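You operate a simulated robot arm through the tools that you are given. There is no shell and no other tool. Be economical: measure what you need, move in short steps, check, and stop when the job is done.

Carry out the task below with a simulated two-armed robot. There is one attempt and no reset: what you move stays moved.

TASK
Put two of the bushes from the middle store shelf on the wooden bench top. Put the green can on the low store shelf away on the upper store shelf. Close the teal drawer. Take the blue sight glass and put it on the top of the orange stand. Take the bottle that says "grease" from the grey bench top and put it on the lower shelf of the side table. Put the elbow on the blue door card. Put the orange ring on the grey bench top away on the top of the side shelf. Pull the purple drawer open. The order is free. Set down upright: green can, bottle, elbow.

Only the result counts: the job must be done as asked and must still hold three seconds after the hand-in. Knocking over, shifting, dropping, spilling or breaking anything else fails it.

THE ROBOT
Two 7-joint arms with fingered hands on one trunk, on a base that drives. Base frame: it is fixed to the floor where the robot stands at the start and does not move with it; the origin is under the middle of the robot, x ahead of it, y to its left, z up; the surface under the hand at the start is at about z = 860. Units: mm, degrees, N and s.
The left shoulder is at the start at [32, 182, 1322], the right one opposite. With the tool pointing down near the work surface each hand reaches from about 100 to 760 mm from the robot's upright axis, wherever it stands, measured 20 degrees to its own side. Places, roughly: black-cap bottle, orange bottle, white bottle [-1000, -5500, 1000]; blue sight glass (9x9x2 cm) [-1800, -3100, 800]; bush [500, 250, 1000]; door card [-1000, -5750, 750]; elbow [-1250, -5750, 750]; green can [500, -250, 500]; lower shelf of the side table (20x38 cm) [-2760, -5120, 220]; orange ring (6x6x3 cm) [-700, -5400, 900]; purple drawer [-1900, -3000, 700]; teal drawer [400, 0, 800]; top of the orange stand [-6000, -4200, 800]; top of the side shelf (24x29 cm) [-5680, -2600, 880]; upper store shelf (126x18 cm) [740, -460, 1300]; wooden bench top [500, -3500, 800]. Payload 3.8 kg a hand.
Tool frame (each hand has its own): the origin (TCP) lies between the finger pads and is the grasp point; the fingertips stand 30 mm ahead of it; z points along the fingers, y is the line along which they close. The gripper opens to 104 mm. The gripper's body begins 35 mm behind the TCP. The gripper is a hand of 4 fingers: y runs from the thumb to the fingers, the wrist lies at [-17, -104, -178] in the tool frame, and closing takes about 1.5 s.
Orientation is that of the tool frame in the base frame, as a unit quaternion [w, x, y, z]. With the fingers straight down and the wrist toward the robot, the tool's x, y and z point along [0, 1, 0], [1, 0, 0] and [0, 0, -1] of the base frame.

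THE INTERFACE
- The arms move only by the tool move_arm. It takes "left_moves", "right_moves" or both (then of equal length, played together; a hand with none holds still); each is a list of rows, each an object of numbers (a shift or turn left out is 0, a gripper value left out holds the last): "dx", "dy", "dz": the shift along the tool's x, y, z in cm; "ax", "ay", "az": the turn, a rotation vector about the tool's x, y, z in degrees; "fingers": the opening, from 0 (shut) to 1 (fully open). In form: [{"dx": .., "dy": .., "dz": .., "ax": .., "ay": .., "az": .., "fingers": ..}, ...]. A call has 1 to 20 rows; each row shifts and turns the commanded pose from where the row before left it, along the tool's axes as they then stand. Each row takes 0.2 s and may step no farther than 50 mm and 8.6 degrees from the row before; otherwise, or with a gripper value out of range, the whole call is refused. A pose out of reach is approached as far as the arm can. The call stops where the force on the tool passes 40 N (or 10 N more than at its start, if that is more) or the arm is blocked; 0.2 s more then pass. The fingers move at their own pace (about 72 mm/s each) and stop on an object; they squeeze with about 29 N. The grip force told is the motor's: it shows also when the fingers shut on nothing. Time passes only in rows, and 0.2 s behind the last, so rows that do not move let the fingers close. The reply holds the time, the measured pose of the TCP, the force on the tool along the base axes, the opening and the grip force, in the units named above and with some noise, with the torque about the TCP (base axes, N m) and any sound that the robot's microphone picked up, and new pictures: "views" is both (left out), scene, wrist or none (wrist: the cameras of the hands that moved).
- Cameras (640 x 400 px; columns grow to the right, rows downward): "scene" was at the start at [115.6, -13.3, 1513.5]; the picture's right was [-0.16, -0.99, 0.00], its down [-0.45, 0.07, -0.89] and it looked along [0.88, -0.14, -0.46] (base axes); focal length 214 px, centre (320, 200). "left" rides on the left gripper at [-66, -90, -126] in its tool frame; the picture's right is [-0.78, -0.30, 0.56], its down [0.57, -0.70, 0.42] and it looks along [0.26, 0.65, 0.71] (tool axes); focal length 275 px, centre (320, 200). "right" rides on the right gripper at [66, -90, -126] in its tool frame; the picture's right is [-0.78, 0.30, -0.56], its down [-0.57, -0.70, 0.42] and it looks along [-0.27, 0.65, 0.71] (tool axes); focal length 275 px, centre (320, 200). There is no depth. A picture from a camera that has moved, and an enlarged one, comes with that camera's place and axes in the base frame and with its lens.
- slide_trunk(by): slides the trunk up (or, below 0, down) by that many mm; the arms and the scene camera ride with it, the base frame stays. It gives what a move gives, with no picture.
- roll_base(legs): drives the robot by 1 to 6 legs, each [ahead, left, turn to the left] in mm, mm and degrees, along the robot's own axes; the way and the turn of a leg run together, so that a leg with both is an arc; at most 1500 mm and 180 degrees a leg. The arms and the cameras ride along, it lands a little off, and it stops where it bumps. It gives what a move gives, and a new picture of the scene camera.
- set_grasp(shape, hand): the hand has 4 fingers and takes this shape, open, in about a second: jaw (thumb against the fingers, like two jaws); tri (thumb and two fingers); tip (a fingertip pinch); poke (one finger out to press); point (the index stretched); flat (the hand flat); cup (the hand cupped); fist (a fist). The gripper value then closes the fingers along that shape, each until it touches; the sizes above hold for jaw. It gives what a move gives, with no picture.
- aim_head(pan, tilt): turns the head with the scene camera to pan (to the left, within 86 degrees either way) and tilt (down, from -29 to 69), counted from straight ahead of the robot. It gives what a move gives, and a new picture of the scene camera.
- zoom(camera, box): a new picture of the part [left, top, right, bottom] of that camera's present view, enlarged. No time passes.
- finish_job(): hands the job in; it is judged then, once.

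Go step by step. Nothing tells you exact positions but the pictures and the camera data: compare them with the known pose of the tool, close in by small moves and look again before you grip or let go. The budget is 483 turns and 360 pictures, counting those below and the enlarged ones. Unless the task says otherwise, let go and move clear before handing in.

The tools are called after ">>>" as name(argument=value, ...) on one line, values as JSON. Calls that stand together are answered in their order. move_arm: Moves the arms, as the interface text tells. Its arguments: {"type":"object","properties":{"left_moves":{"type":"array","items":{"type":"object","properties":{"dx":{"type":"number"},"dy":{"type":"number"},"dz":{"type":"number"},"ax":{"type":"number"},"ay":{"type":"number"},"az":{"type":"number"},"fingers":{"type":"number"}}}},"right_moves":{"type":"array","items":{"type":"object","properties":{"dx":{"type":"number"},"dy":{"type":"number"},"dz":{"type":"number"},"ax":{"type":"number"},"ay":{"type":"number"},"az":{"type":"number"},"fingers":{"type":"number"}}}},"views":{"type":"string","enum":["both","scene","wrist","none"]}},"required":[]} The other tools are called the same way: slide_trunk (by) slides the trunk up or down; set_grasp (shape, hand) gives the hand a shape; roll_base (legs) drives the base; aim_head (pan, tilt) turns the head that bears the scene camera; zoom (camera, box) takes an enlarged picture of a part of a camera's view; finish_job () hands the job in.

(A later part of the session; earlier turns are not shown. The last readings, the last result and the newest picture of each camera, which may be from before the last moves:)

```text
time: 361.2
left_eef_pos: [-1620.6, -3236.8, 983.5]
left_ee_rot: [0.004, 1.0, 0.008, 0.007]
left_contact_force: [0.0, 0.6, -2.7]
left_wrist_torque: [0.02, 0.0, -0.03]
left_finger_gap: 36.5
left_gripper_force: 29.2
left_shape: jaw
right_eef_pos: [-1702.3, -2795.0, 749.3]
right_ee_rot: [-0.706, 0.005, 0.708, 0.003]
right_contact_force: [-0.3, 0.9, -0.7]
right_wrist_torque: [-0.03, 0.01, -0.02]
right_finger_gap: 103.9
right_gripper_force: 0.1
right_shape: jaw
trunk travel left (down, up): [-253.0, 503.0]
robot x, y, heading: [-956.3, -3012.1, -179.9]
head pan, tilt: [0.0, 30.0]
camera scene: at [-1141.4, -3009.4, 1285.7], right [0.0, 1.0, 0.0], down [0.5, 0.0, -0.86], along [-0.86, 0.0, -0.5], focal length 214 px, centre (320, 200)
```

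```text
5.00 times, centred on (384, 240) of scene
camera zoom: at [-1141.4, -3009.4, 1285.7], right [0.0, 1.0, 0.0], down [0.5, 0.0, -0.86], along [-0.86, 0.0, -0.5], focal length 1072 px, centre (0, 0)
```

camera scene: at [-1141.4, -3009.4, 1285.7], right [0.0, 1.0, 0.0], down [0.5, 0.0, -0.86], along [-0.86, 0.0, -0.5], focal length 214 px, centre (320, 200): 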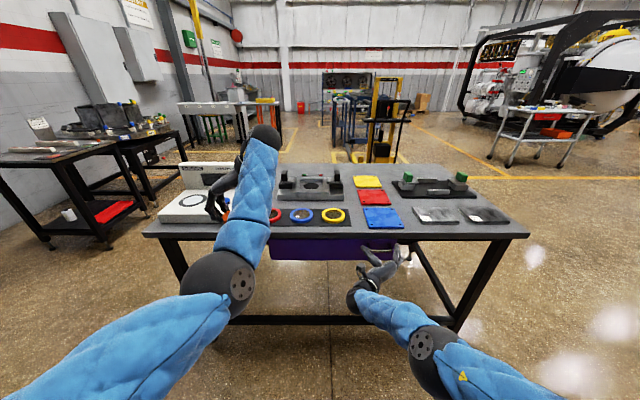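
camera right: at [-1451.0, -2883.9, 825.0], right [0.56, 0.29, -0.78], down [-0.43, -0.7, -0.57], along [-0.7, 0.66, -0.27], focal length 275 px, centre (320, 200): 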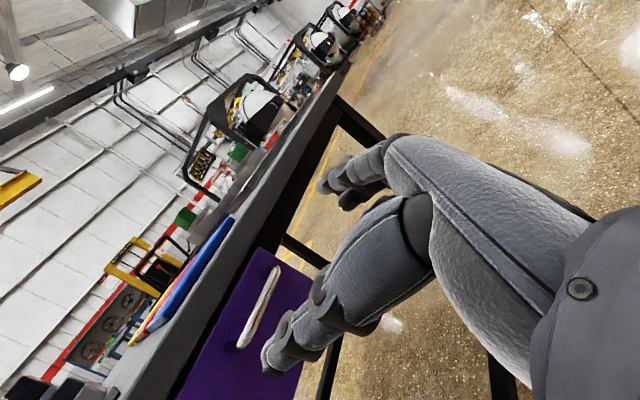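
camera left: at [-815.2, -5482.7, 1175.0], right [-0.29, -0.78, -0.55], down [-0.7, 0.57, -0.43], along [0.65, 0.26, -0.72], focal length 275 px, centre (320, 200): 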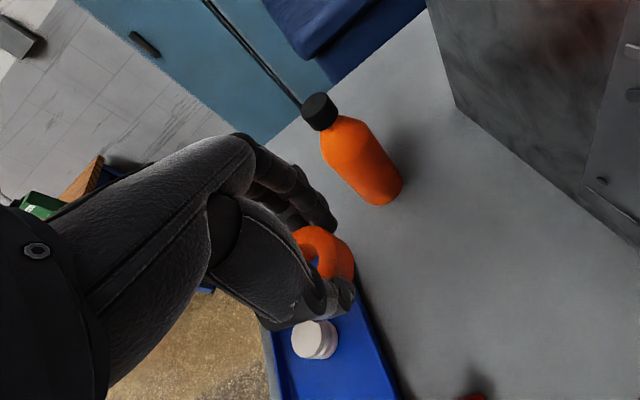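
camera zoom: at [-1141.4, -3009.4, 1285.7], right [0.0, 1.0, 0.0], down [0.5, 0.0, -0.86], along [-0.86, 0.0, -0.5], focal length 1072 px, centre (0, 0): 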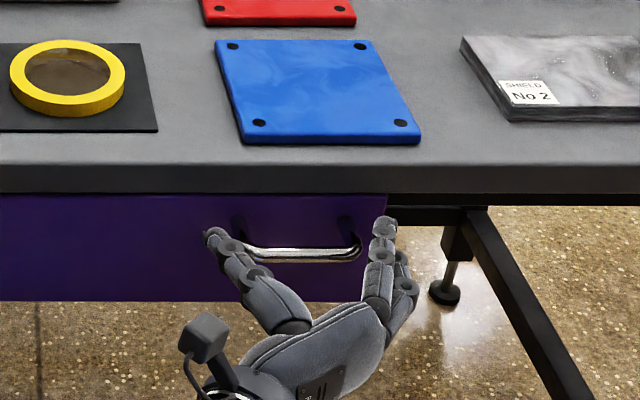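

Thumb and fingers straddle the handle ends. Closing.

>>> move_arm(right_moves=[{"fingers": 0}, {}, {}, {}, {}], views="none")

>>> zoom(camera="scene", box=[320, 200, 448, 280])

```text
time: 362.4
left_eef_pos: [-1619.6, -3236.0, 984.7]
left_ee_rot: [0.004, 1.0, 0.007, 0.007]
left_contact_force: [0.9, 0.2, -2.6]
left_wrist_torque: [0.02, 0.07, 0.01]
left_finger_gap: 36.8
left_gripper_force: 29.4
left_shape: jaw
right_eef_pos: [-1701.1, -2792.0, 751.3]
right_ee_rot: [0.708, -0.008, -0.706, -0.005]
right_contact_force: [-0.4, 8.4, 1.5]
right_wrist_torque: [-0.01, 0.01, -0.23]
right_finger_gap: 34.3
right_gripper_force: 29.0
right_shape: jaw
trunk travel left (down, up): [-253.0, 503.0]
robot x, y, heading: [-957.3, -3010.5, 180.2]
head pan, tilt: [0.0, 30.0]
```

```text
5.00 times, centred on (384, 240) of scene
camera zoom: at [-1139.3, -3008.0, 1286.2], right [0.0, 1.0, 0.0], down [0.5, 0.0, -0.87], along [-0.87, 0.0, -0.5], focal length 1072 px, centre (0, 0)
```

zoom: 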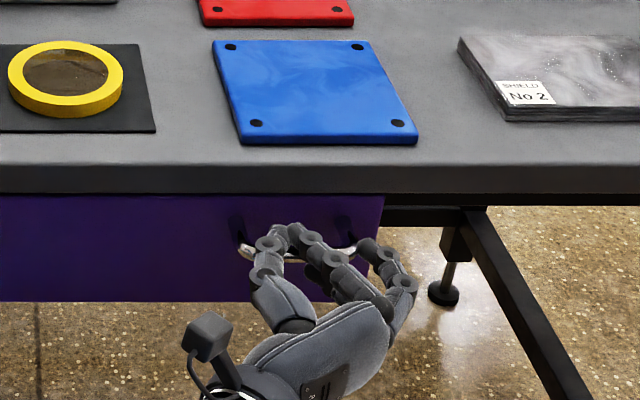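

The fingers have curled around the bar. I'll pull back with the base.

>>> roll_base(legs=[[-60, 0, 0]])

>>> zoom(camera="scene", box=[280, 180, 440, 280])

```text
time: 363.4
left_eef_pos: [-1556.4, -3236.5, 986.2]
left_ee_rot: [0.004, 1.0, 0.008, 0.006]
left_contact_force: [0.0, 0.4, -2.5]
left_wrist_torque: [0.0, 0.06, 0.01]
left_finger_gap: 36.9
left_gripper_force: 28.7
left_shape: jaw
right_eef_pos: [-1639.2, -2794.8, 751.3]
right_ee_rot: [0.708, -0.006, -0.707, -0.003]
right_contact_force: [0.4, 15.5, 2.9]
right_wrist_torque: [0.04, 0.03, -0.42]
right_finger_gap: 34.0
right_gripper_force: 29.3
right_shape: jaw
trunk travel left (down, up): [-253.0, 503.0]
robot x, y, heading: [-894.5, -3014.0, -179.6]
head pan, tilt: [0.0, 30.0]
camera scene: at [-1077.3, -3007.9, 1286.3], right [0.0, 1.0, 0.0], down [0.5, 0.0, -0.87], along [-0.87, 0.0, -0.5], focal length 214 px, centre (320, 200)
```

scene: 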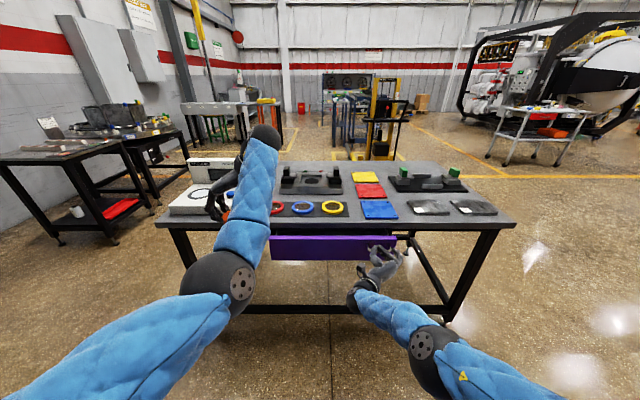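

```text
4.00 times, centred on (360, 230) of scene
camera zoom: at [-1077.3, -3007.9, 1286.3], right [0.0, 1.0, 0.0], down [0.5, 0.0, -0.87], along [-0.87, 0.0, -0.5], focal length 858 px, centre (160, 80)
```

zoom: 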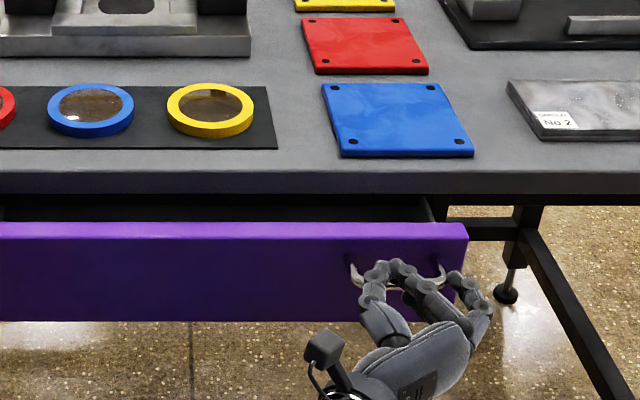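

The drawer is opening. I'll pull another 100 mm.

>>> roll_base(legs=[[-100, 0, 0]])

>>> zoom(camera="scene", box=[240, 170, 440, 295])

```text
time: 364.5
left_eef_pos: [-1457.9, -3235.0, 985.0]
left_ee_rot: [0.005, 1.0, 0.008, 0.005]
left_contact_force: [-0.3, 1.1, -1.5]
left_wrist_torque: [0.01, 0.03, 0.02]
left_finger_gap: 36.6
left_gripper_force: 29.0
left_shape: jaw
right_eef_pos: [-1537.3, -2790.8, 751.5]
right_ee_rot: [0.707, -0.007, -0.707, -0.004]
right_contact_force: [-1.3, 13.6, 2.6]
right_wrist_torque: [0.01, -0.01, -0.34]
right_finger_gap: 32.6
right_gripper_force: 29.2
right_shape: jaw
trunk travel left (down, up): [-253.0, 503.0]
robot x, y, heading: [-794.2, -3007.6, -180.0]
head pan, tilt: [0.0, 30.0]
camera scene: at [-976.3, -3007.6, 1286.3], right [0.0, 1.0, 0.0], down [0.5, 0.0, -0.87], along [-0.87, 0.0, -0.5], focal length 214 px, centre (320, 200)
```

scene: 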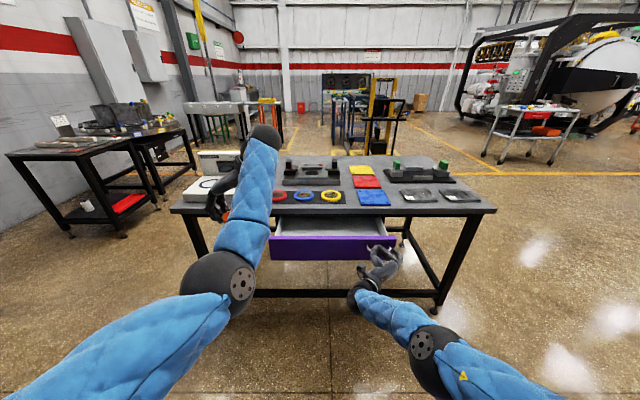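

```text
3.20 times, centred on (340, 232) of scene
camera zoom: at [-976.3, -3007.6, 1286.3], right [0.0, 1.0, 0.0], down [0.5, 0.0, -0.87], along [-0.87, 0.0, -0.5], focal length 686 px, centre (256, 96)
```

zoom: 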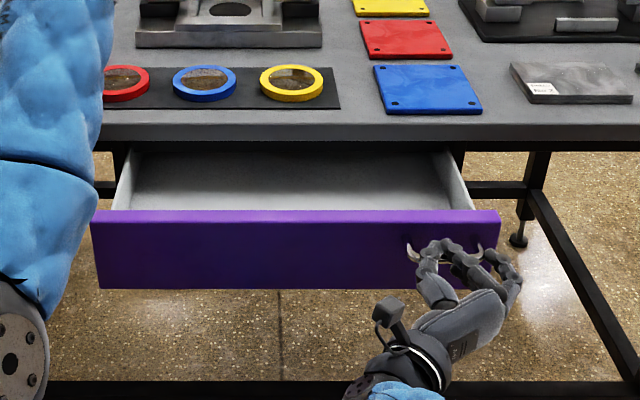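

Open about 160 mm already. I'll pull a bit more, until it resists or 100 mm more.

>>> roll_base(legs=[[-90, 0, 0]])

>>> zoom(camera="scene", box=[240, 170, 440, 295])

```text
time: 365.6
left_eef_pos: [-1366.1, -3234.6, 985.8]
left_ee_rot: [0.005, 1.0, 0.007, 0.006]
left_contact_force: [0.5, -0.2, -2.9]
left_wrist_torque: [0.02, 0.04, -0.03]
left_finger_gap: 36.7
left_gripper_force: 28.9
left_shape: jaw
right_eef_pos: [-1446.7, -2789.3, 752.0]
right_ee_rot: [0.707, -0.008, -0.707, -0.006]
right_contact_force: [-1.0, 11.5, 0.5]
right_wrist_torque: [-0.01, 0.0, -0.39]
right_finger_gap: 31.0
right_gripper_force: 29.1
right_shape: jaw
trunk travel left (down, up): [-253.0, 503.0]
robot x, y, heading: [-701.1, -3008.8, 179.9]
head pan, tilt: [0.0, 30.0]
camera scene: at [-885.7, -3007.5, 1286.3], right [0.0, 1.0, 0.0], down [0.5, 0.0, -0.87], along [-0.87, 0.0, -0.5], focal length 214 px, centre (320, 200)
```

scene: 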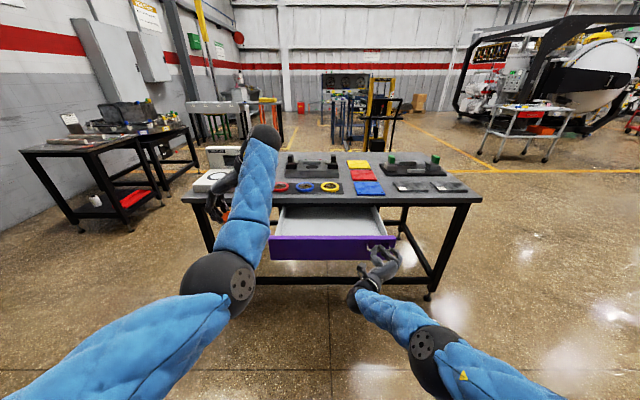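

```text
3.20 times, centred on (340, 232) of scene
camera zoom: at [-885.7, -3007.5, 1286.3], right [0.0, 1.0, 0.0], down [0.5, 0.0, -0.87], along [-0.87, 0.0, -0.5], focal length 686 px, centre (256, 96)
```

zoom: 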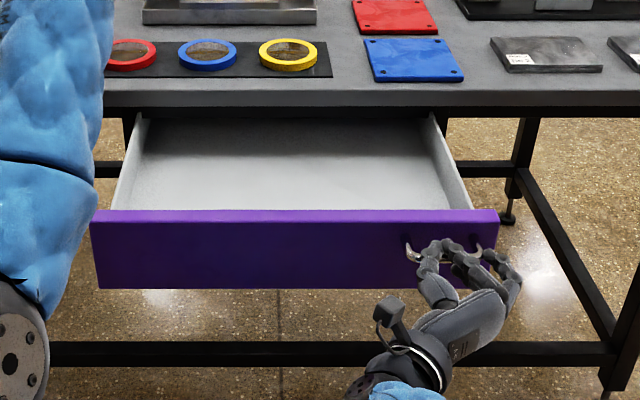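

The drawer is open about 250 mm. I'll release and back away carefully.

>>> move_arm(right_moves=[{"fingers": 1}, {}, {}, {}, {}], views="none")

>>> zoom(camera="scene", box=[320, 200, 448, 280])

>>> roll_base(legs=[[-120, 0, 0]])

```text
time: 366.8
left_eef_pos: [-1367.5, -3236.5, 984.3]
left_ee_rot: [0.003, 1.0, 0.007, 0.006]
left_contact_force: [1.1, 0.1, -3.1]
left_wrist_torque: [0.01, 0.05, 0.02]
left_finger_gap: 36.5
left_gripper_force: 29.5
left_shape: jaw
right_eef_pos: [-1448.0, -2791.2, 751.4]
right_ee_rot: [0.708, -0.008, -0.707, -0.006]
right_contact_force: [0.3, -0.1, -0.1]
right_wrist_torque: [0.0, 0.04, 0.01]
right_finger_gap: 103.7
right_gripper_force: 0.0
right_shape: jaw
trunk travel left (down, up): [-253.0, 503.0]
robot x, y, heading: [-701.8, -3009.1, 179.8]
head pan, tilt: [0.0, 30.0]
```

```text
5.00 times, centred on (384, 240) of scene
camera zoom: at [-886.9, -3008.8, 1286.1], right [0.0, 1.0, 0.0], down [0.5, 0.0, -0.87], along [-0.87, 0.0, -0.5], focal length 1072 px, centre (0, 0)
```

zoom: 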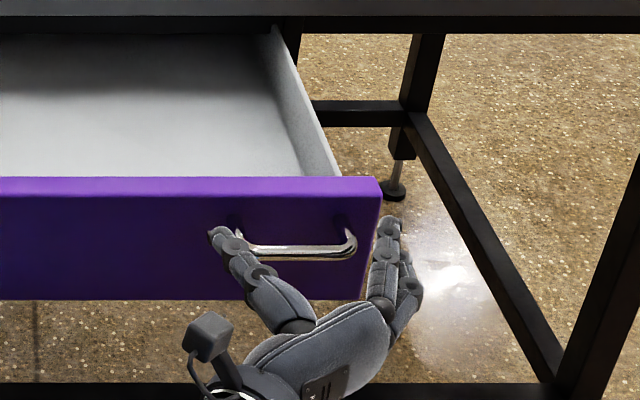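

```text
time: 368.1
left_eef_pos: [-1245.8, -3236.5, 985.3]
left_ee_rot: [0.004, 1.0, 0.007, 0.006]
left_contact_force: [0.9, -0.1, -2.4]
left_wrist_torque: [0.01, 0.06, -0.02]
left_finger_gap: 36.9
left_gripper_force: 29.1
left_shape: jaw
right_eef_pos: [-1326.6, -2789.6, 752.0]
right_ee_rot: [0.708, -0.008, -0.706, -0.007]
right_contact_force: [-0.5, 0.6, 0.3]
right_wrist_torque: [0.02, -0.02, 0.0]
right_finger_gap: 103.6
right_gripper_force: 0.1
right_shape: jaw
trunk travel left (down, up): [-253.0, 503.0]
robot x, y, heading: [-581.2, -3013.7, 179.6]
head pan, tilt: [0.0, 30.0]
camera scene: at [-765.2, -3009.0, 1286.4], right [0.0, 1.0, 0.0], down [0.5, 0.0, -0.87], along [-0.87, 0.0, -0.5], focal length 214 px, centre (320, 200)
```

scene: 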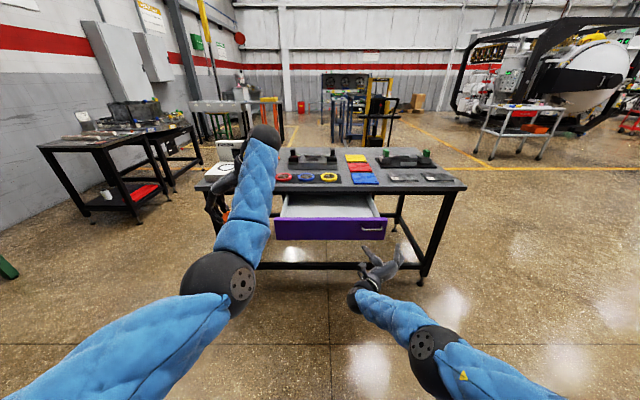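

The drawer is open. Now I'll turn the right hand to the standard downward pose and raise the trunk, to take the blue glass.

>>> move_arm(right_moves=[{"dz": -4}, {"dz": -4}, {"dz": -4}, {"dz": -4}, {"dz": -2}, {"ay": -8.2}, {"ay": -8.2}, {"ay": -8.2}, {"ay": -8.2}, {"ay": -8.2}, {"ay": -8.2}, {"ay": -8.2}, {"ay": -8.2}, {"ay": -8.2}, {"ay": -8.2}, {"ay": -8.2}], views="none")

>>> move_arm(right_moves=[{"az": -8.18}, {"az": -8.18}, {"az": -8.18}, {"az": -8.18}, {"az": -8.18}, {"az": -8.18}, {"az": -8.18}, {"az": -8.18}, {"az": -8.18}, {"az": -8.18}, {"az": -8.18}], views="none")

>>> slide_trunk(by=300)

```text
time: 371.5
left_eef_pos: [-1246.0, -3235.6, 984.3]
left_ee_rot: [0.003, 1.0, 0.007, 0.007]
left_contact_force: [1.2, -0.4, -2.2]
left_wrist_torque: [-0.01, 0.05, -0.02]
left_finger_gap: 36.5
left_gripper_force: 29.6
left_shape: jaw
right_eef_pos: [-1149.1, -2793.0, 750.2]
right_ee_rot: [0.002, 0.01, 1.0, 0.0]
right_contact_force: [-1.2, -0.4, 0.4]
right_wrist_torque: [0.01, 0.02, -0.02]
right_finger_gap: 104.0
right_gripper_force: 0.0
right_shape: jaw
trunk travel left (down, up): [-253.0, 503.0]
robot x, y, heading: [-583.9, -3011.8, 179.8]
head pan, tilt: [0.0, 30.0]
```

```text
time: 373.9
left_eef_pos: [-1246.7, -3235.5, 984.6]
left_ee_rot: [0.004, 1.0, 0.008, 0.006]
left_contact_force: [0.6, -0.2, -2.4]
left_wrist_torque: [-0.01, 0.03, -0.01]
left_finger_gap: 36.7
left_gripper_force: 28.8
left_shape: jaw
right_eef_pos: [-1148.1, -2792.6, 751.3]
right_ee_rot: [0.0, -0.7, 0.714, -0.001]
right_contact_force: [0.4, 1.2, -0.5]
right_wrist_torque: [0.0, -0.01, 0.01]
right_finger_gap: 103.7
right_gripper_force: 0.0
right_shape: jaw
trunk travel left (down, up): [-253.0, 503.0]
robot x, y, heading: [-581.6, -3011.5, 180.2]
head pan, tilt: [0.0, 30.0]
```

```text
time: 376.9
left_eef_pos: [-1232.6, -3236.7, 1316.1]
left_ee_rot: [0.002, 1.0, 0.006, -0.018]
left_contact_force: [0.3, 0.2, -2.1]
left_wrist_torque: [0.0, 0.04, -0.03]
left_finger_gap: 36.6
left_gripper_force: 28.9
left_shape: jaw
right_eef_pos: [-1147.7, -2792.4, 1051.0]
right_ee_rot: [0.0, -0.7, 0.714, -0.002]
right_contact_force: [0.7, -0.6, 0.6]
right_wrist_torque: [0.0, 0.0, 0.01]
right_finger_gap: 103.7
right_gripper_force: 0.0
right_shape: jaw
trunk travel left (down, up): [-553.0, 203.0]
robot x, y, heading: [-584.7, -3009.3, 179.6]
head pan, tilt: [0.0, 30.0]
```

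I'll strafe left and drive in over the open drawer, the right hand heading for the blue glass.

>>> roll_base(legs=[[0, 285, 0], [520, 0, 0]])

>>> aim_head(pan=-15, tilt=45)

>>> zoom(camera="right", box=[0, 0, 640, 400])

```text
time: 381.4
left_eef_pos: [-1746.7, -3524.3, 1316.1]
left_ee_rot: [0.003, 1.0, 0.009, -0.017]
left_contact_force: [-0.3, -0.1, -2.6]
left_wrist_torque: [-0.01, 0.04, -0.01]
left_finger_gap: 36.5
left_gripper_force: 29.1
left_shape: jaw
right_eef_pos: [-1664.0, -3081.4, 1051.1]
right_ee_rot: [0.0, -0.702, 0.712, -0.001]
right_contact_force: [0.4, 0.2, 0.4]
right_wrist_torque: [-0.02, -0.02, 0.01]
right_finger_gap: 103.7
right_gripper_force: 0.2
right_shape: jaw
trunk travel left (down, up): [-553.0, 203.0]
robot x, y, heading: [-1099.5, -3291.8, -179.9]
head pan, tilt: [0.0, 30.0]
camera scene: at [-1205.1, -3294.2, 1589.2], right [0.0, 1.0, 0.0], down [0.5, 0.0, -0.87], along [-0.87, 0.0, -0.5], focal length 214 px, centre (320, 200)
```

scene: 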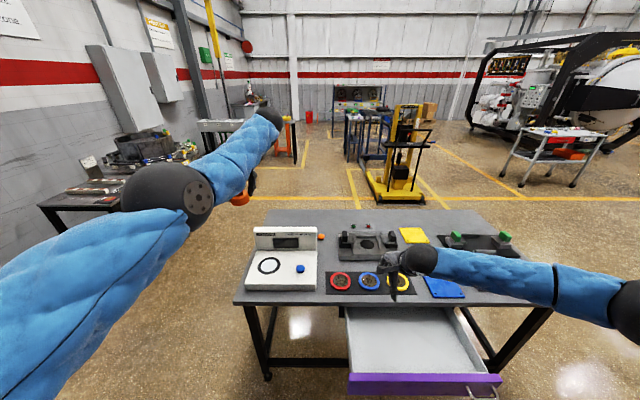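

```text
time: 382.2
left_eef_pos: [-1746.6, -3522.9, 1315.8]
left_ee_rot: [0.003, 1.0, 0.009, -0.019]
left_contact_force: [0.0, 0.7, -2.7]
left_wrist_torque: [-0.01, 0.05, 0.02]
left_finger_gap: 36.6
left_gripper_force: 29.2
left_shape: jaw
right_eef_pos: [-1662.6, -3080.8, 1052.2]
right_ee_rot: [0.001, -0.702, 0.712, -0.001]
right_contact_force: [0.0, -0.5, -0.1]
right_wrist_torque: [-0.02, -0.01, 0.04]
right_finger_gap: 104.0
right_gripper_force: 0.1
right_shape: jaw
trunk travel left (down, up): [-553.0, 203.0]
robot x, y, heading: [-1098.4, -3298.7, -179.8]
head pan, tilt: [-15.0, 45.0]
camera scene: at [-1192.7, -3273.2, 1566.7], right [0.25, 0.97, 0.0], down [0.68, -0.18, -0.71], along [-0.68, 0.18, -0.71], focal length 214 px, centre (320, 200)
```

scene: 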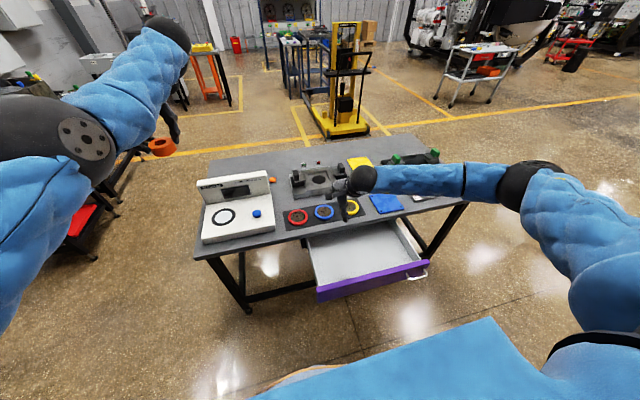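

```text
1.00 times, centred on (320, 200) of right (not enlarged: the box is as wide or as high as the picture)
camera zoom: at [-1574.0, -3147.5, 1176.0], right [-0.29, 0.78, 0.56], down [0.71, 0.56, -0.42], along [-0.64, 0.27, -0.72], focal length 275 px, centre (320, 200)
```

zoom: 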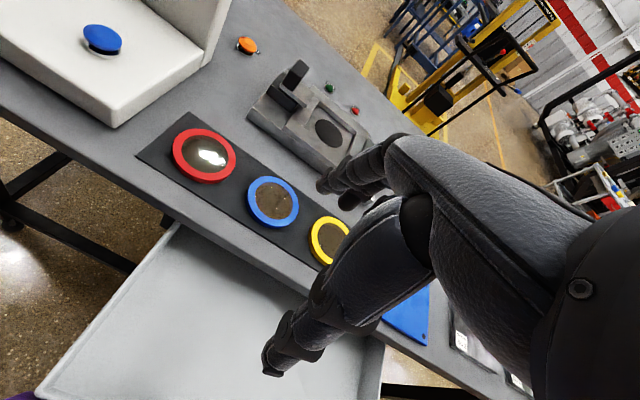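

The blue glass is at about (-1825, -3085). I'll move in with the base 60 mm and the arm 100 mm, still high.

>>> roll_base(legs=[[60, 0, 0]])

>>> move_arm(right_moves=[{"dy": 4, "dz": 2}, {"dy": 4, "dz": 3}, {"dy": 2, "dz": 4}], views="wrist")

```text
time: 383.2
left_eef_pos: [-1806.7, -3524.4, 1315.0]
left_ee_rot: [0.002, 1.0, 0.009, -0.018]
left_contact_force: [-0.4, 0.2, -2.3]
left_wrist_torque: [0.0, 0.0, 0.03]
left_finger_gap: 36.6
left_gripper_force: 29.0
left_shape: jaw
right_eef_pos: [-1723.5, -3081.4, 1048.2]
right_ee_rot: [0.0, -0.702, 0.712, -0.001]
right_contact_force: [-0.3, 0.4, -1.1]
right_wrist_torque: [-0.03, 0.01, 0.0]
right_finger_gap: 104.0
right_gripper_force: 0.1
right_shape: jaw
trunk travel left (down, up): [-553.0, 203.0]
robot x, y, heading: [-1158.9, -3294.4, -179.8]
head pan, tilt: [-15.0, 45.0]
camera scene: at [-1254.4, -3273.3, 1566.5], right [0.26, 0.97, 0.0], down [0.69, -0.18, -0.71], along [-0.68, 0.18, -0.71], focal length 214 px, centre (320, 200)
```

scene: 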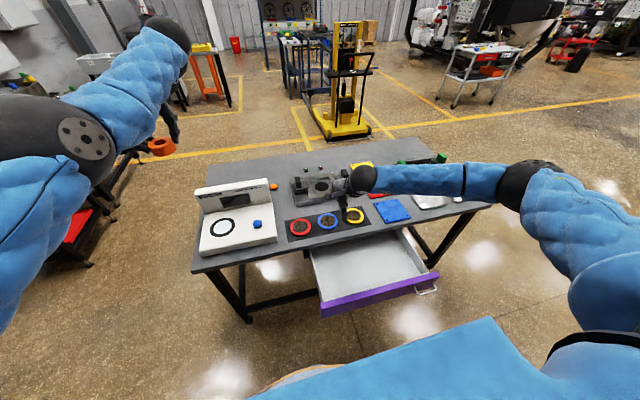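

```text
time: 384.0
left_eef_pos: [-1805.4, -3523.8, 1317.0]
left_ee_rot: [0.003, 1.0, 0.009, -0.018]
left_contact_force: [-0.1, -0.4, -2.4]
left_wrist_torque: [0.02, 0.04, 0.02]
left_finger_gap: 36.9
left_gripper_force: 29.4
left_shape: jaw
right_eef_pos: [-1820.0, -3080.9, 958.0]
right_ee_rot: [0.001, -0.703, 0.711, 0.0]
right_contact_force: [0.8, 0.0, -0.2]
right_wrist_torque: [0.0, 0.03, 0.0]
right_finger_gap: 104.0
right_gripper_force: 0.0
right_shape: jaw
trunk travel left (down, up): [-553.0, 203.0]
robot x, y, heading: [-1158.1, -3295.3, -179.9]
head pan, tilt: [-15.0, 45.0]
camera right: at [-1732.0, -3146.3, 1085.0], right [-0.29, 0.78, 0.56], down [0.71, 0.56, -0.42], along [-0.64, 0.27, -0.71], focal length 275 px, centre (320, 200)
```

right: 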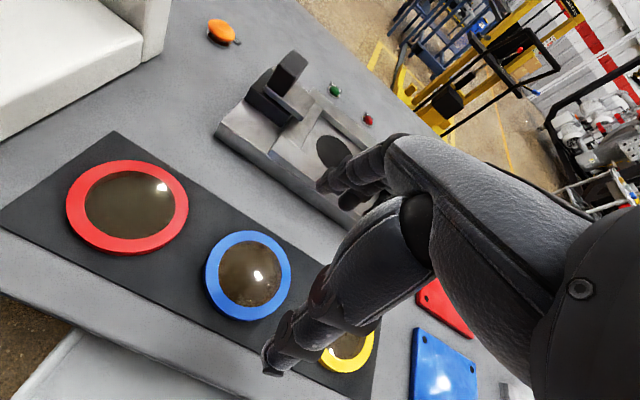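

Nearly above it. I'll correct a few millimetres and descend partway to check centring.

>>> move_arm(right_moves=[{"dy": 0.6, "dx": 0.5, "dz": 2}, {"dz": 3}, {"dz": 2}], views="wrist")

>>> zoom(camera="scene", box=[270, 160, 398, 240])

```text
time: 384.8
left_eef_pos: [-1806.3, -3524.4, 1315.5]
left_ee_rot: [0.003, 1.0, 0.009, -0.018]
left_contact_force: [-0.8, -0.1, -4.0]
left_wrist_torque: [-0.02, 0.05, -0.01]
left_finger_gap: 36.5
left_gripper_force: 29.0
left_shape: jaw
right_eef_pos: [-1827.8, -3083.8, 919.4]
right_ee_rot: [0.0, -0.702, 0.712, -0.001]
right_contact_force: [0.0, -0.2, 0.6]
right_wrist_torque: [0.0, 0.0, 0.02]
right_finger_gap: 103.9
right_gripper_force: 0.0
right_shape: jaw
right hand out of reach, approached as far as the arm can: row 2, 3
trunk travel left (down, up): [-553.0, 203.0]
robot x, y, heading: [-1153.4, -3295.0, -180.0]
head pan, tilt: [-15.0, 45.0]
camera right: at [-1739.5, -3150.8, 1045.1], right [-0.29, 0.78, 0.56], down [0.71, 0.56, -0.42], along [-0.64, 0.27, -0.72], focal length 275 px, centre (320, 200)
```

right: 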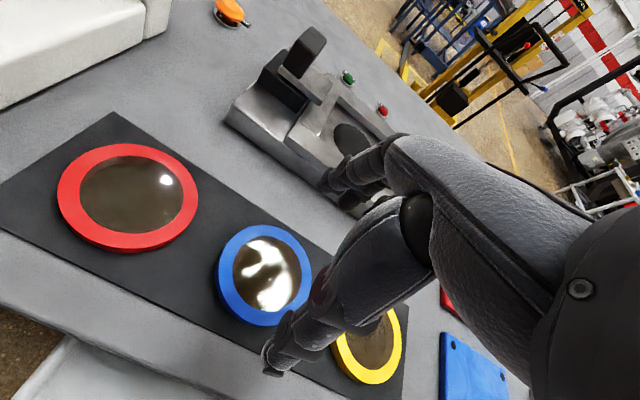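

```text
5.00 times, centred on (334, 200) of scene
camera zoom: at [-1252.5, -3272.5, 1566.6], right [0.26, 0.97, 0.0], down [0.68, -0.18, -0.71], along [-0.68, 0.18, -0.71], focal length 1072 px, centre (250, 200)
```

zoom: 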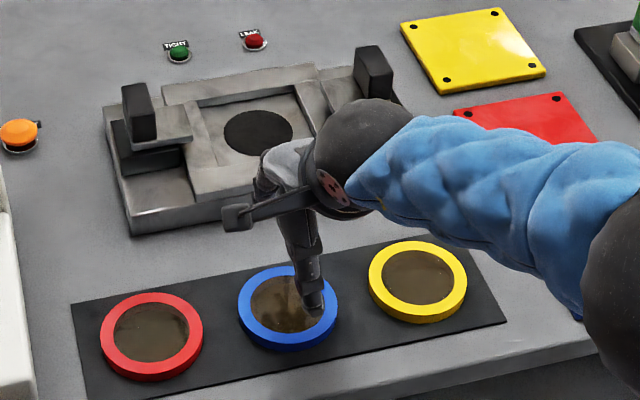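

At the reach limit. I'll raise the command slightly, then lower the trunk by 50 mm, which brings the shoulder nearer.

>>> move_arm(right_moves=[{"dz": -3}, {"dz": -1}], views="none")

>>> slide_trunk(by=-50)

>>> zoom(camera="right", box=[160, 180, 480, 380])

```text
time: 385.4
left_eef_pos: [-1805.8, -3525.6, 1315.8]
left_ee_rot: [0.003, 1.0, 0.009, -0.019]
left_contact_force: [-0.1, -0.3, -2.7]
left_wrist_torque: [0.0, 0.06, -0.04]
left_finger_gap: 36.6
left_gripper_force: 29.2
left_shape: jaw
right_eef_pos: [-1827.9, -3084.8, 961.1]
right_ee_rot: [0.001, -0.702, 0.712, -0.001]
right_contact_force: [0.1, 0.8, -0.6]
right_wrist_torque: [0.0, -0.03, -0.01]
right_finger_gap: 104.0
right_gripper_force: 0.1
right_shape: jaw
trunk travel left (down, up): [-553.0, 203.0]
robot x, y, heading: [-1156.9, -3295.5, -179.9]
head pan, tilt: [-15.0, 45.0]
```

```text
time: 386.3
left_eef_pos: [-1807.1, -3524.0, 1267.4]
left_ee_rot: [0.002, 1.0, 0.01, -0.017]
left_contact_force: [-0.7, -0.4, -1.9]
left_wrist_torque: [0.01, 0.02, 0.01]
left_finger_gap: 36.5
left_gripper_force: 29.2
left_shape: jaw
right_eef_pos: [-1826.9, -3084.6, 910.5]
right_ee_rot: [0.001, -0.702, 0.712, -0.002]
right_contact_force: [-0.6, 0.2, 0.3]
right_wrist_torque: [-0.02, 0.0, -0.02]
right_finger_gap: 103.8
right_gripper_force: 0.1
right_shape: jaw
trunk travel left (down, up): [-503.0, 253.0]
robot x, y, heading: [-1157.7, -3292.2, -179.9]
head pan, tilt: [-15.0, 45.0]
```

```text
2.00 times, centred on (320, 280) of right
camera zoom: at [-1739.0, -3150.6, 1036.1], right [-0.29, 0.78, 0.56], down [0.71, 0.56, -0.42], along [-0.64, 0.27, -0.71], focal length 551 px, centre (320, 40)
```

zoom: 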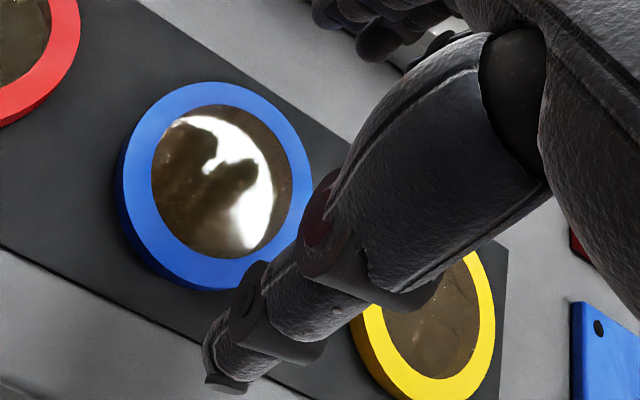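

>>> move_arm(right_moves=[{"dy": 0.3, "dx": 0.3}], views="none")

>>> slide_trunk(by=-40)

>>> zoom(camera="right", box=[160, 180, 480, 380])

>>> zoom(camera="scene", box=[270, 160, 398, 240])

```text
time: 386.7
left_eef_pos: [-1807.5, -3523.9, 1266.7]
left_ee_rot: [0.003, 1.0, 0.01, -0.016]
left_contact_force: [-0.1, 0.7, -2.2]
left_wrist_torque: [0.02, 0.0, 0.0]
left_finger_gap: 36.7
left_gripper_force: 29.3
left_shape: jaw
right_eef_pos: [-1831.7, -3088.8, 911.2]
right_ee_rot: [0.001, -0.702, 0.712, -0.001]
right_contact_force: [-0.4, 0.2, 0.5]
right_wrist_torque: [0.02, 0.01, 0.01]
right_finger_gap: 103.9
right_gripper_force: 0.1
right_shape: jaw
trunk travel left (down, up): [-503.0, 253.0]
robot x, y, heading: [-1157.2, -3295.6, -180.0]
head pan, tilt: [-15.0, 45.0]
```

```text
time: 387.5
left_eef_pos: [-1809.6, -3523.5, 1223.2]
left_ee_rot: [0.003, 1.0, 0.012, -0.012]
left_contact_force: [-0.3, -0.3, -2.4]
left_wrist_torque: [0.04, 0.04, -0.02]
left_finger_gap: 36.8
left_gripper_force: 28.8
left_shape: jaw
right_eef_pos: [-1831.7, -3088.5, 870.9]
right_ee_rot: [0.0, -0.702, 0.712, 0.0]
right_contact_force: [0.0, 0.5, -0.1]
right_wrist_torque: [-0.01, -0.01, -0.02]
right_finger_gap: 104.0
right_gripper_force: 0.0
right_shape: jaw
trunk travel left (down, up): [-463.0, 293.0]
robot x, y, heading: [-1154.2, -3299.3, -179.6]
head pan, tilt: [-15.0, 45.0]
```

```text
2.00 times, centred on (320, 280) of right
camera zoom: at [-1741.9, -3153.6, 996.1], right [-0.29, 0.78, 0.56], down [0.71, 0.56, -0.42], along [-0.64, 0.27, -0.71], focal length 551 px, centre (320, 40)
```

zoom: 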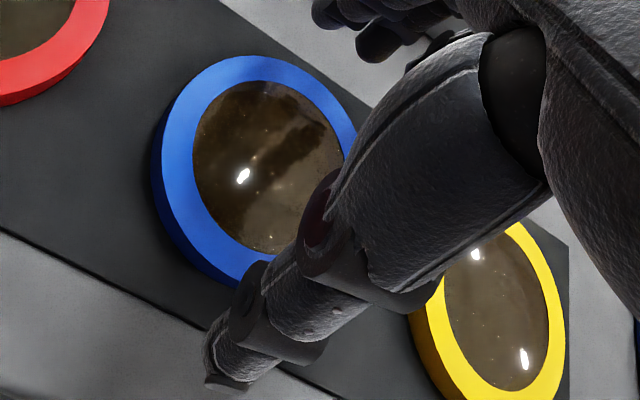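

```text
5.00 times, centred on (334, 200) of scene
camera zoom: at [-1263.0, -3273.5, 1476.3], right [0.26, 0.97, 0.0], down [0.68, -0.18, -0.71], along [-0.68, 0.18, -0.71], focal length 1072 px, centre (250, 200)
```

zoom: 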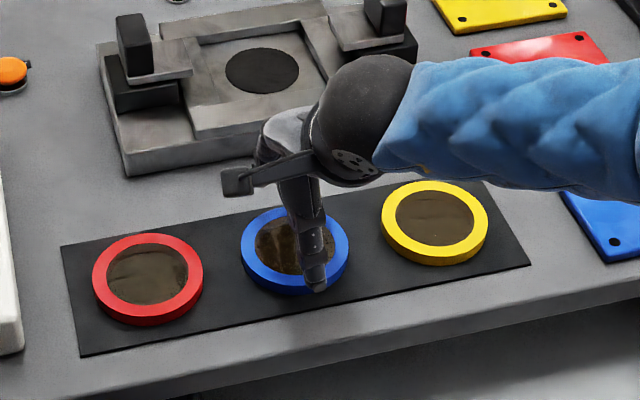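

Small correction left, then descend in careful steps so the fingertips straddle the rim.

>>> move_arm(right_moves=[{"dx": 0.4, "dy": 0.2}, {"dz": 1}, {"dz": 0.8}], views="wrist")

>>> zoom(camera="scene", box=[270, 160, 398, 240])

```text
time: 388.3
left_eef_pos: [-1809.5, -3524.2, 1221.4]
left_ee_rot: [0.003, 1.0, 0.011, -0.013]
left_contact_force: [0.1, -0.4, -2.1]
left_wrist_torque: [0.01, 0.09, 0.0]
left_finger_gap: 36.6
left_gripper_force: 29.0
left_shape: jaw
right_eef_pos: [-1834.4, -3091.8, 853.2]
right_ee_rot: [0.0, -0.703, 0.712, -0.001]
right_contact_force: [0.1, 0.0, 0.2]
right_wrist_torque: [0.05, -0.01, 0.0]
right_finger_gap: 103.8
right_gripper_force: 0.1
right_shape: jaw
trunk travel left (down, up): [-463.0, 293.0]
robot x, y, heading: [-1156.5, -3294.0, -179.9]
head pan, tilt: [-15.0, 45.0]
camera right: at [-1744.6, -3157.6, 978.2], right [-0.29, 0.78, 0.56], down [0.71, 0.56, -0.42], along [-0.64, 0.27, -0.72], focal length 275 px, centre (320, 200)
```

right: 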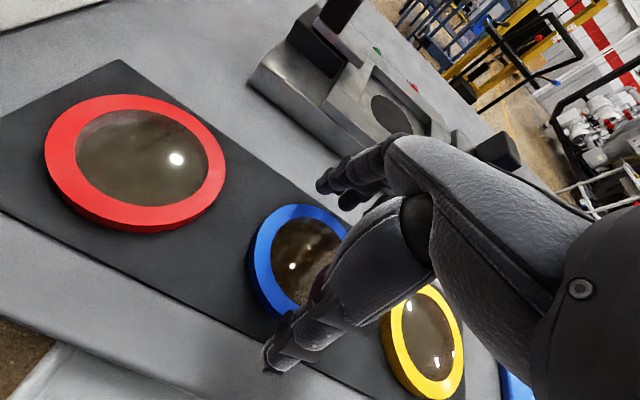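

```text
5.00 times, centred on (334, 200) of scene
camera zoom: at [-1263.7, -3273.5, 1476.2], right [0.26, 0.97, 0.0], down [0.68, -0.18, -0.71], along [-0.68, 0.18, -0.71], focal length 1072 px, centre (250, 200)
```

zoom: 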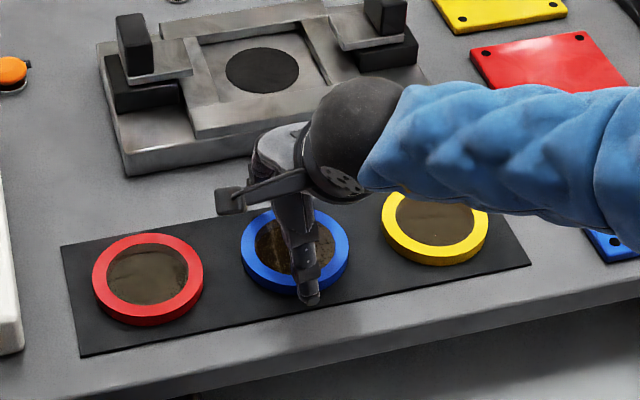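

The thumb tip is just clear of the rim. Continue down gently.

>>> move_arm(right_moves=[{"dz": 0.6}, {"dz": 0.5}], views="none")

>>> move_arm(right_moves=[{"dz": 0.4}, {"dz": 0.3}, {}], views="wrist")

>>> zoom(camera="scene", box=[270, 160, 398, 240])

```text
time: 388.9
left_eef_pos: [-1810.8, -3524.1, 1221.6]
left_ee_rot: [0.003, 1.0, 0.011, -0.012]
left_contact_force: [-0.2, 0.1, -1.8]
left_wrist_torque: [0.0, -0.01, 0.02]
left_finger_gap: 36.6
left_gripper_force: 28.6
left_shape: jaw
right_eef_pos: [-1832.6, -3092.2, 842.1]
right_ee_rot: [0.0, -0.702, 0.712, -0.002]
right_contact_force: [-0.4, -0.3, -0.3]
right_wrist_torque: [0.01, 0.03, 0.0]
right_finger_gap: 104.2
right_gripper_force: 0.0
right_shape: jaw
trunk travel left (down, up): [-463.0, 293.0]
robot x, y, heading: [-1153.7, -3294.7, -179.9]
head pan, tilt: [-15.0, 45.0]
```

```text
time: 389.7
left_eef_pos: [-1809.8, -3524.1, 1222.6]
left_ee_rot: [0.003, 1.0, 0.01, -0.011]
left_contact_force: [0.2, -0.7, -2.3]
left_wrist_torque: [0.02, 0.05, -0.02]
left_finger_gap: 36.1
left_gripper_force: 28.8
left_shape: jaw
right_eef_pos: [-1833.8, -3092.0, 835.1]
right_ee_rot: [0.0, -0.702, 0.712, -0.001]
right_contact_force: [0.7, -0.2, -0.2]
right_wrist_torque: [-0.01, 0.02, -0.03]
right_finger_gap: 104.1
right_gripper_force: 0.0
right_shape: jaw
trunk travel left (down, up): [-463.0, 293.0]
robot x, y, heading: [-1158.0, -3299.0, -179.5]
head pan, tilt: [-15.0, 45.0]
camera right: at [-1744.6, -3158.1, 959.6], right [-0.29, 0.78, 0.56], down [0.71, 0.56, -0.42], along [-0.64, 0.27, -0.72], focal length 275 px, centre (320, 200)
```

right: 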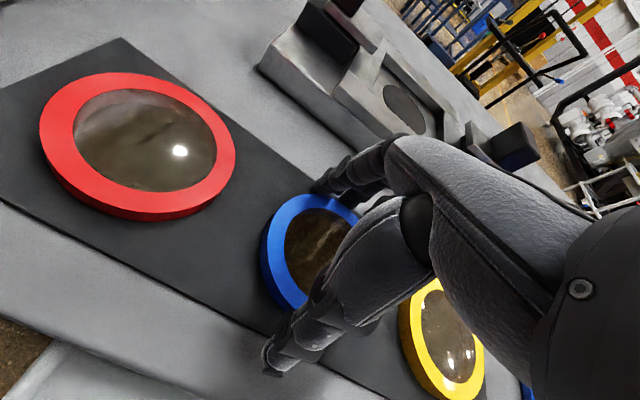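

```text
5.00 times, centred on (334, 200) of scene
camera zoom: at [-1263.6, -3273.4, 1476.2], right [0.26, 0.97, 0.0], down [0.68, -0.18, -0.71], along [-0.68, 0.18, -0.71], focal length 1072 px, centre (250, 200)
```

zoom: 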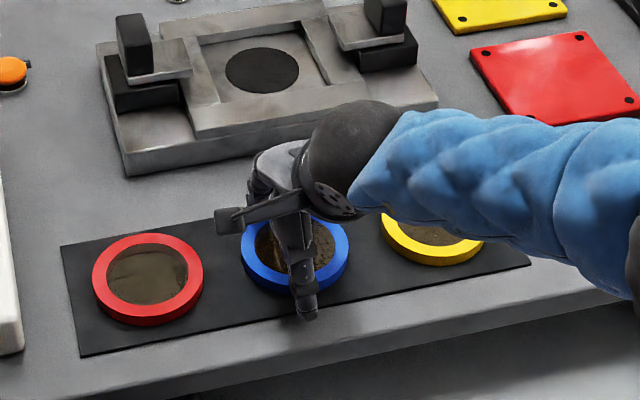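

No contact yet and the rim is between the fingertips. Slightly lower, then close.

>>> move_arm(right_moves=[{"dz": 0.3}, {"fingers": 0.85}, {}, {"fingers": 0.7}, {"fingers": 0.5}, {"fingers": 0}, {}, {}], views="wrist")

>>> zoom(camera="scene", box=[270, 160, 398, 240])

```text
time: 391.5
left_eef_pos: [-1808.4, -3523.1, 1222.3]
left_ee_rot: [0.003, 1.0, 0.011, -0.012]
left_contact_force: [-0.6, 0.2, -2.6]
left_wrist_torque: [-0.02, 0.05, -0.02]
left_finger_gap: 36.4
left_gripper_force: 29.4
left_shape: jaw
right_eef_pos: [-1832.8, -3092.3, 834.1]
right_ee_rot: [-0.001, -0.702, 0.712, 0.001]
right_contact_force: [-3.4, -0.1, 15.0]
right_wrist_torque: [0.04, 0.03, 0.05]
right_finger_gap: 81.3
right_gripper_force: 29.2
right_shape: jaw
trunk travel left (down, up): [-463.0, 293.0]
robot x, y, heading: [-1156.1, -3291.2, -179.9]
head pan, tilt: [-15.0, 45.0]
camera right: at [-1744.1, -3158.2, 958.2], right [-0.28, 0.78, 0.56], down [0.71, 0.56, -0.43], along [-0.65, 0.27, -0.71], focal length 275 px, centre (320, 200)
```

right: 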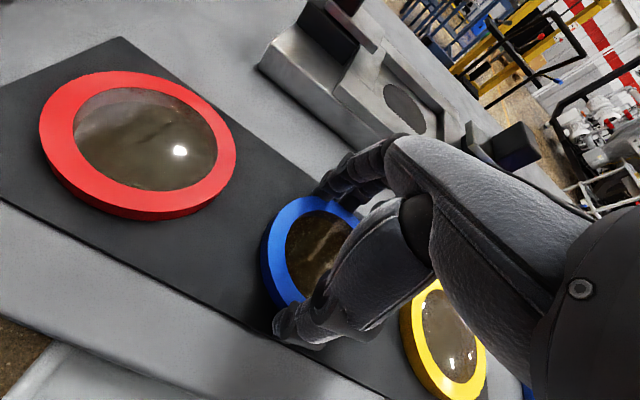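

```text
5.00 times, centred on (334, 200) of scene
camera zoom: at [-1262.1, -3273.9, 1476.4], right [0.26, 0.97, 0.0], down [0.68, -0.18, -0.71], along [-0.68, 0.18, -0.71], focal length 1072 px, centre (250, 200)
```

zoom: 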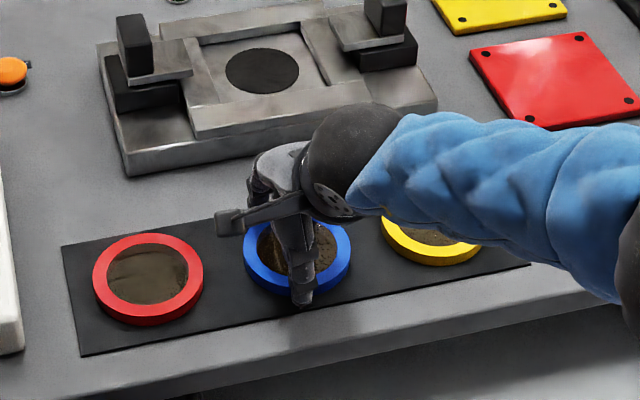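

Gripped at 81 mm. Lifting slowly and checking.

>>> move_arm(right_moves=[{"dz": -0.5}, {"dz": -1}, {"dz": -2}, {"dz": -2}], views="wrist")

>>> zoom(camera="scene", box=[270, 150, 398, 230])

```text
time: 392.5
left_eef_pos: [-1810.6, -3523.6, 1222.3]
left_ee_rot: [0.003, 1.0, 0.011, -0.012]
left_contact_force: [0.1, -1.0, -2.2]
left_wrist_torque: [-0.01, 0.01, 0.01]
left_finger_gap: 36.5
left_gripper_force: 28.9
left_shape: jaw
right_eef_pos: [-1832.2, -3090.9, 884.5]
right_ee_rot: [0.001, -0.702, 0.712, -0.001]
right_contact_force: [-0.3, 0.2, -1.3]
right_wrist_torque: [-0.03, -0.01, -0.01]
right_finger_gap: 80.7
right_gripper_force: 28.9
right_shape: jaw
trunk travel left (down, up): [-463.0, 293.0]
robot x, y, heading: [-1155.7, -3290.8, -179.8]
head pan, tilt: [-15.0, 45.0]
camera right: at [-1742.9, -3157.5, 1011.0], right [-0.29, 0.78, 0.56], down [0.71, 0.56, -0.42], along [-0.64, 0.27, -0.72], focal length 275 px, centre (320, 200)
```

right: 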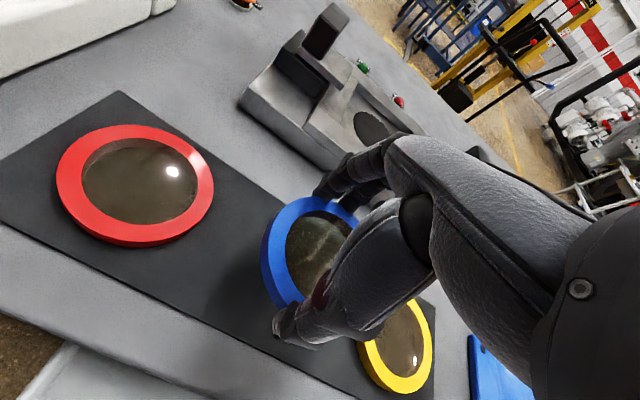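

```text
5.00 times, centred on (334, 190) of scene
camera zoom: at [-1263.4, -3273.2, 1476.2], right [0.26, 0.97, 0.0], down [0.68, -0.18, -0.71], along [-0.68, 0.18, -0.71], focal length 1072 px, centre (250, 250)
```

zoom: 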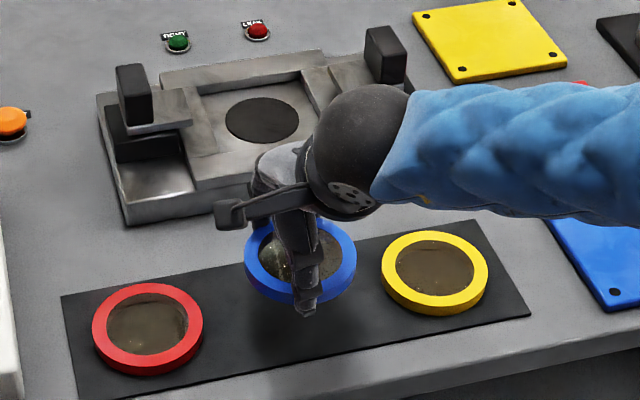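

The glass is held level. I'll raise it, back away from the table, and head south then west toward the orange stand.

>>> move_arm(right_moves=[{"dz": -4}, {"dz": -4}, {"dz": -4}, {"dz": -3}, {"dy": -4}, {"dy": -4}, {"dy": -4}, {"dy": -4}, {"dy": -4}], views="none")

>>> roll_base(legs=[[-250, 0, 0], [0, 920, 0]])

>>> aim_head(pan=0, tilt=20)

```text
time: 394.5
left_eef_pos: [-1809.4, -3523.6, 1222.3]
left_ee_rot: [0.003, 1.0, 0.01, -0.012]
left_contact_force: [-0.4, 0.1, -2.2]
left_wrist_torque: [0.03, 0.03, 0.06]
left_finger_gap: 36.5
left_gripper_force: 28.7
left_shape: jaw
right_eef_pos: [-1630.8, -3094.3, 1038.6]
right_ee_rot: [-0.001, -0.701, 0.713, -0.001]
right_contact_force: [-0.4, 0.2, -1.9]
right_wrist_torque: [-0.01, 0.0, 0.02]
right_finger_gap: 80.9
right_gripper_force: 29.1
right_shape: jaw
trunk travel left (down, up): [-463.0, 293.0]
robot x, y, heading: [-1156.9, -3294.4, -180.1]
head pan, tilt: [-15.0, 45.0]
```

```text
time: 400.8
left_eef_pos: [-1569.7, -4445.3, 1222.1]
left_ee_rot: [0.003, 1.0, 0.007, -0.013]
left_contact_force: [-0.6, 0.2, -2.5]
left_wrist_torque: [0.04, 0.03, -0.01]
left_finger_gap: 36.6
left_gripper_force: 29.7
left_shape: jaw
right_eef_pos: [-1390.4, -4017.9, 1037.9]
right_ee_rot: [0.0, -0.7, 0.715, -0.001]
right_contact_force: [0.7, -0.7, -2.5]
right_wrist_torque: [0.0, 0.02, 0.01]
right_finger_gap: 80.5
right_gripper_force: 28.6
right_shape: jaw
trunk travel left (down, up): [-463.0, 293.0]
robot x, y, heading: [-910.9, -4221.4, 179.9]
head pan, tilt: [-15.0, 45.0]
camera scene: at [-1021.8, -4199.2, 1476.2], right [0.26, 0.96, 0.0], down [0.68, -0.19, -0.71], along [-0.68, 0.19, -0.71], focal length 214 px, centre (320, 200)
```

scene: 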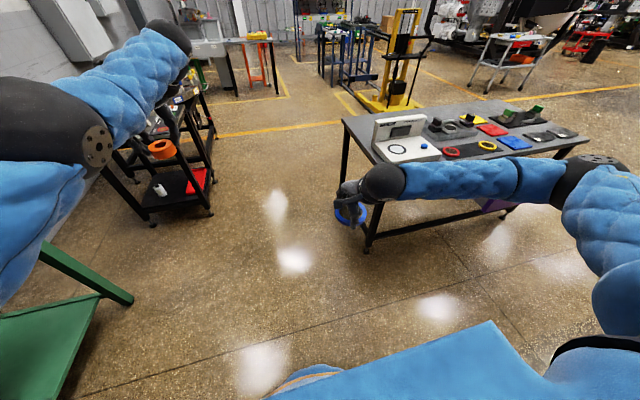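

```text
time: 401.7
left_eef_pos: [-1571.4, -4444.5, 1222.0]
left_ee_rot: [0.003, 1.0, 0.008, -0.011]
left_contact_force: [-0.7, 0.2, -1.7]
left_wrist_torque: [0.01, 0.06, 0.02]
left_finger_gap: 36.8
left_gripper_force: 29.5
left_shape: jaw
right_eef_pos: [-1389.3, -4017.3, 1036.9]
right_ee_rot: [0.0, -0.699, 0.715, -0.001]
right_contact_force: [0.5, -0.8, -1.3]
right_wrist_torque: [-0.01, 0.03, 0.01]
right_finger_gap: 81.0
right_gripper_force: 28.7
right_shape: jaw
trunk travel left (down, up): [-463.0, 293.0]
robot x, y, heading: [-915.0, -4223.6, 179.7]
head pan, tilt: [0.0, 20.0]
camera scene: at [-1036.5, -4219.7, 1514.8], right [0.0, 1.0, 0.0], down [0.34, 0.0, -0.94], along [-0.94, 0.0, -0.34], focal length 214 px, centre (320, 200)
```

scene: 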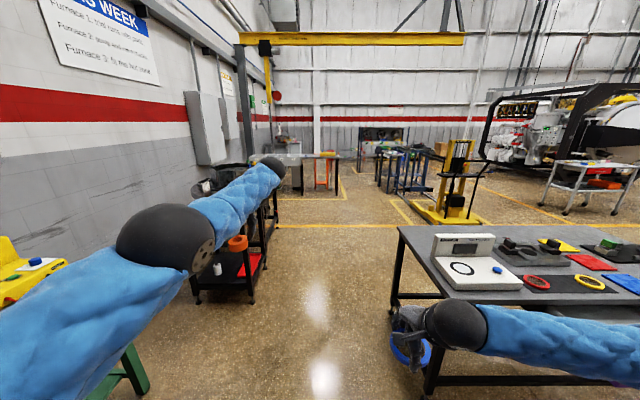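

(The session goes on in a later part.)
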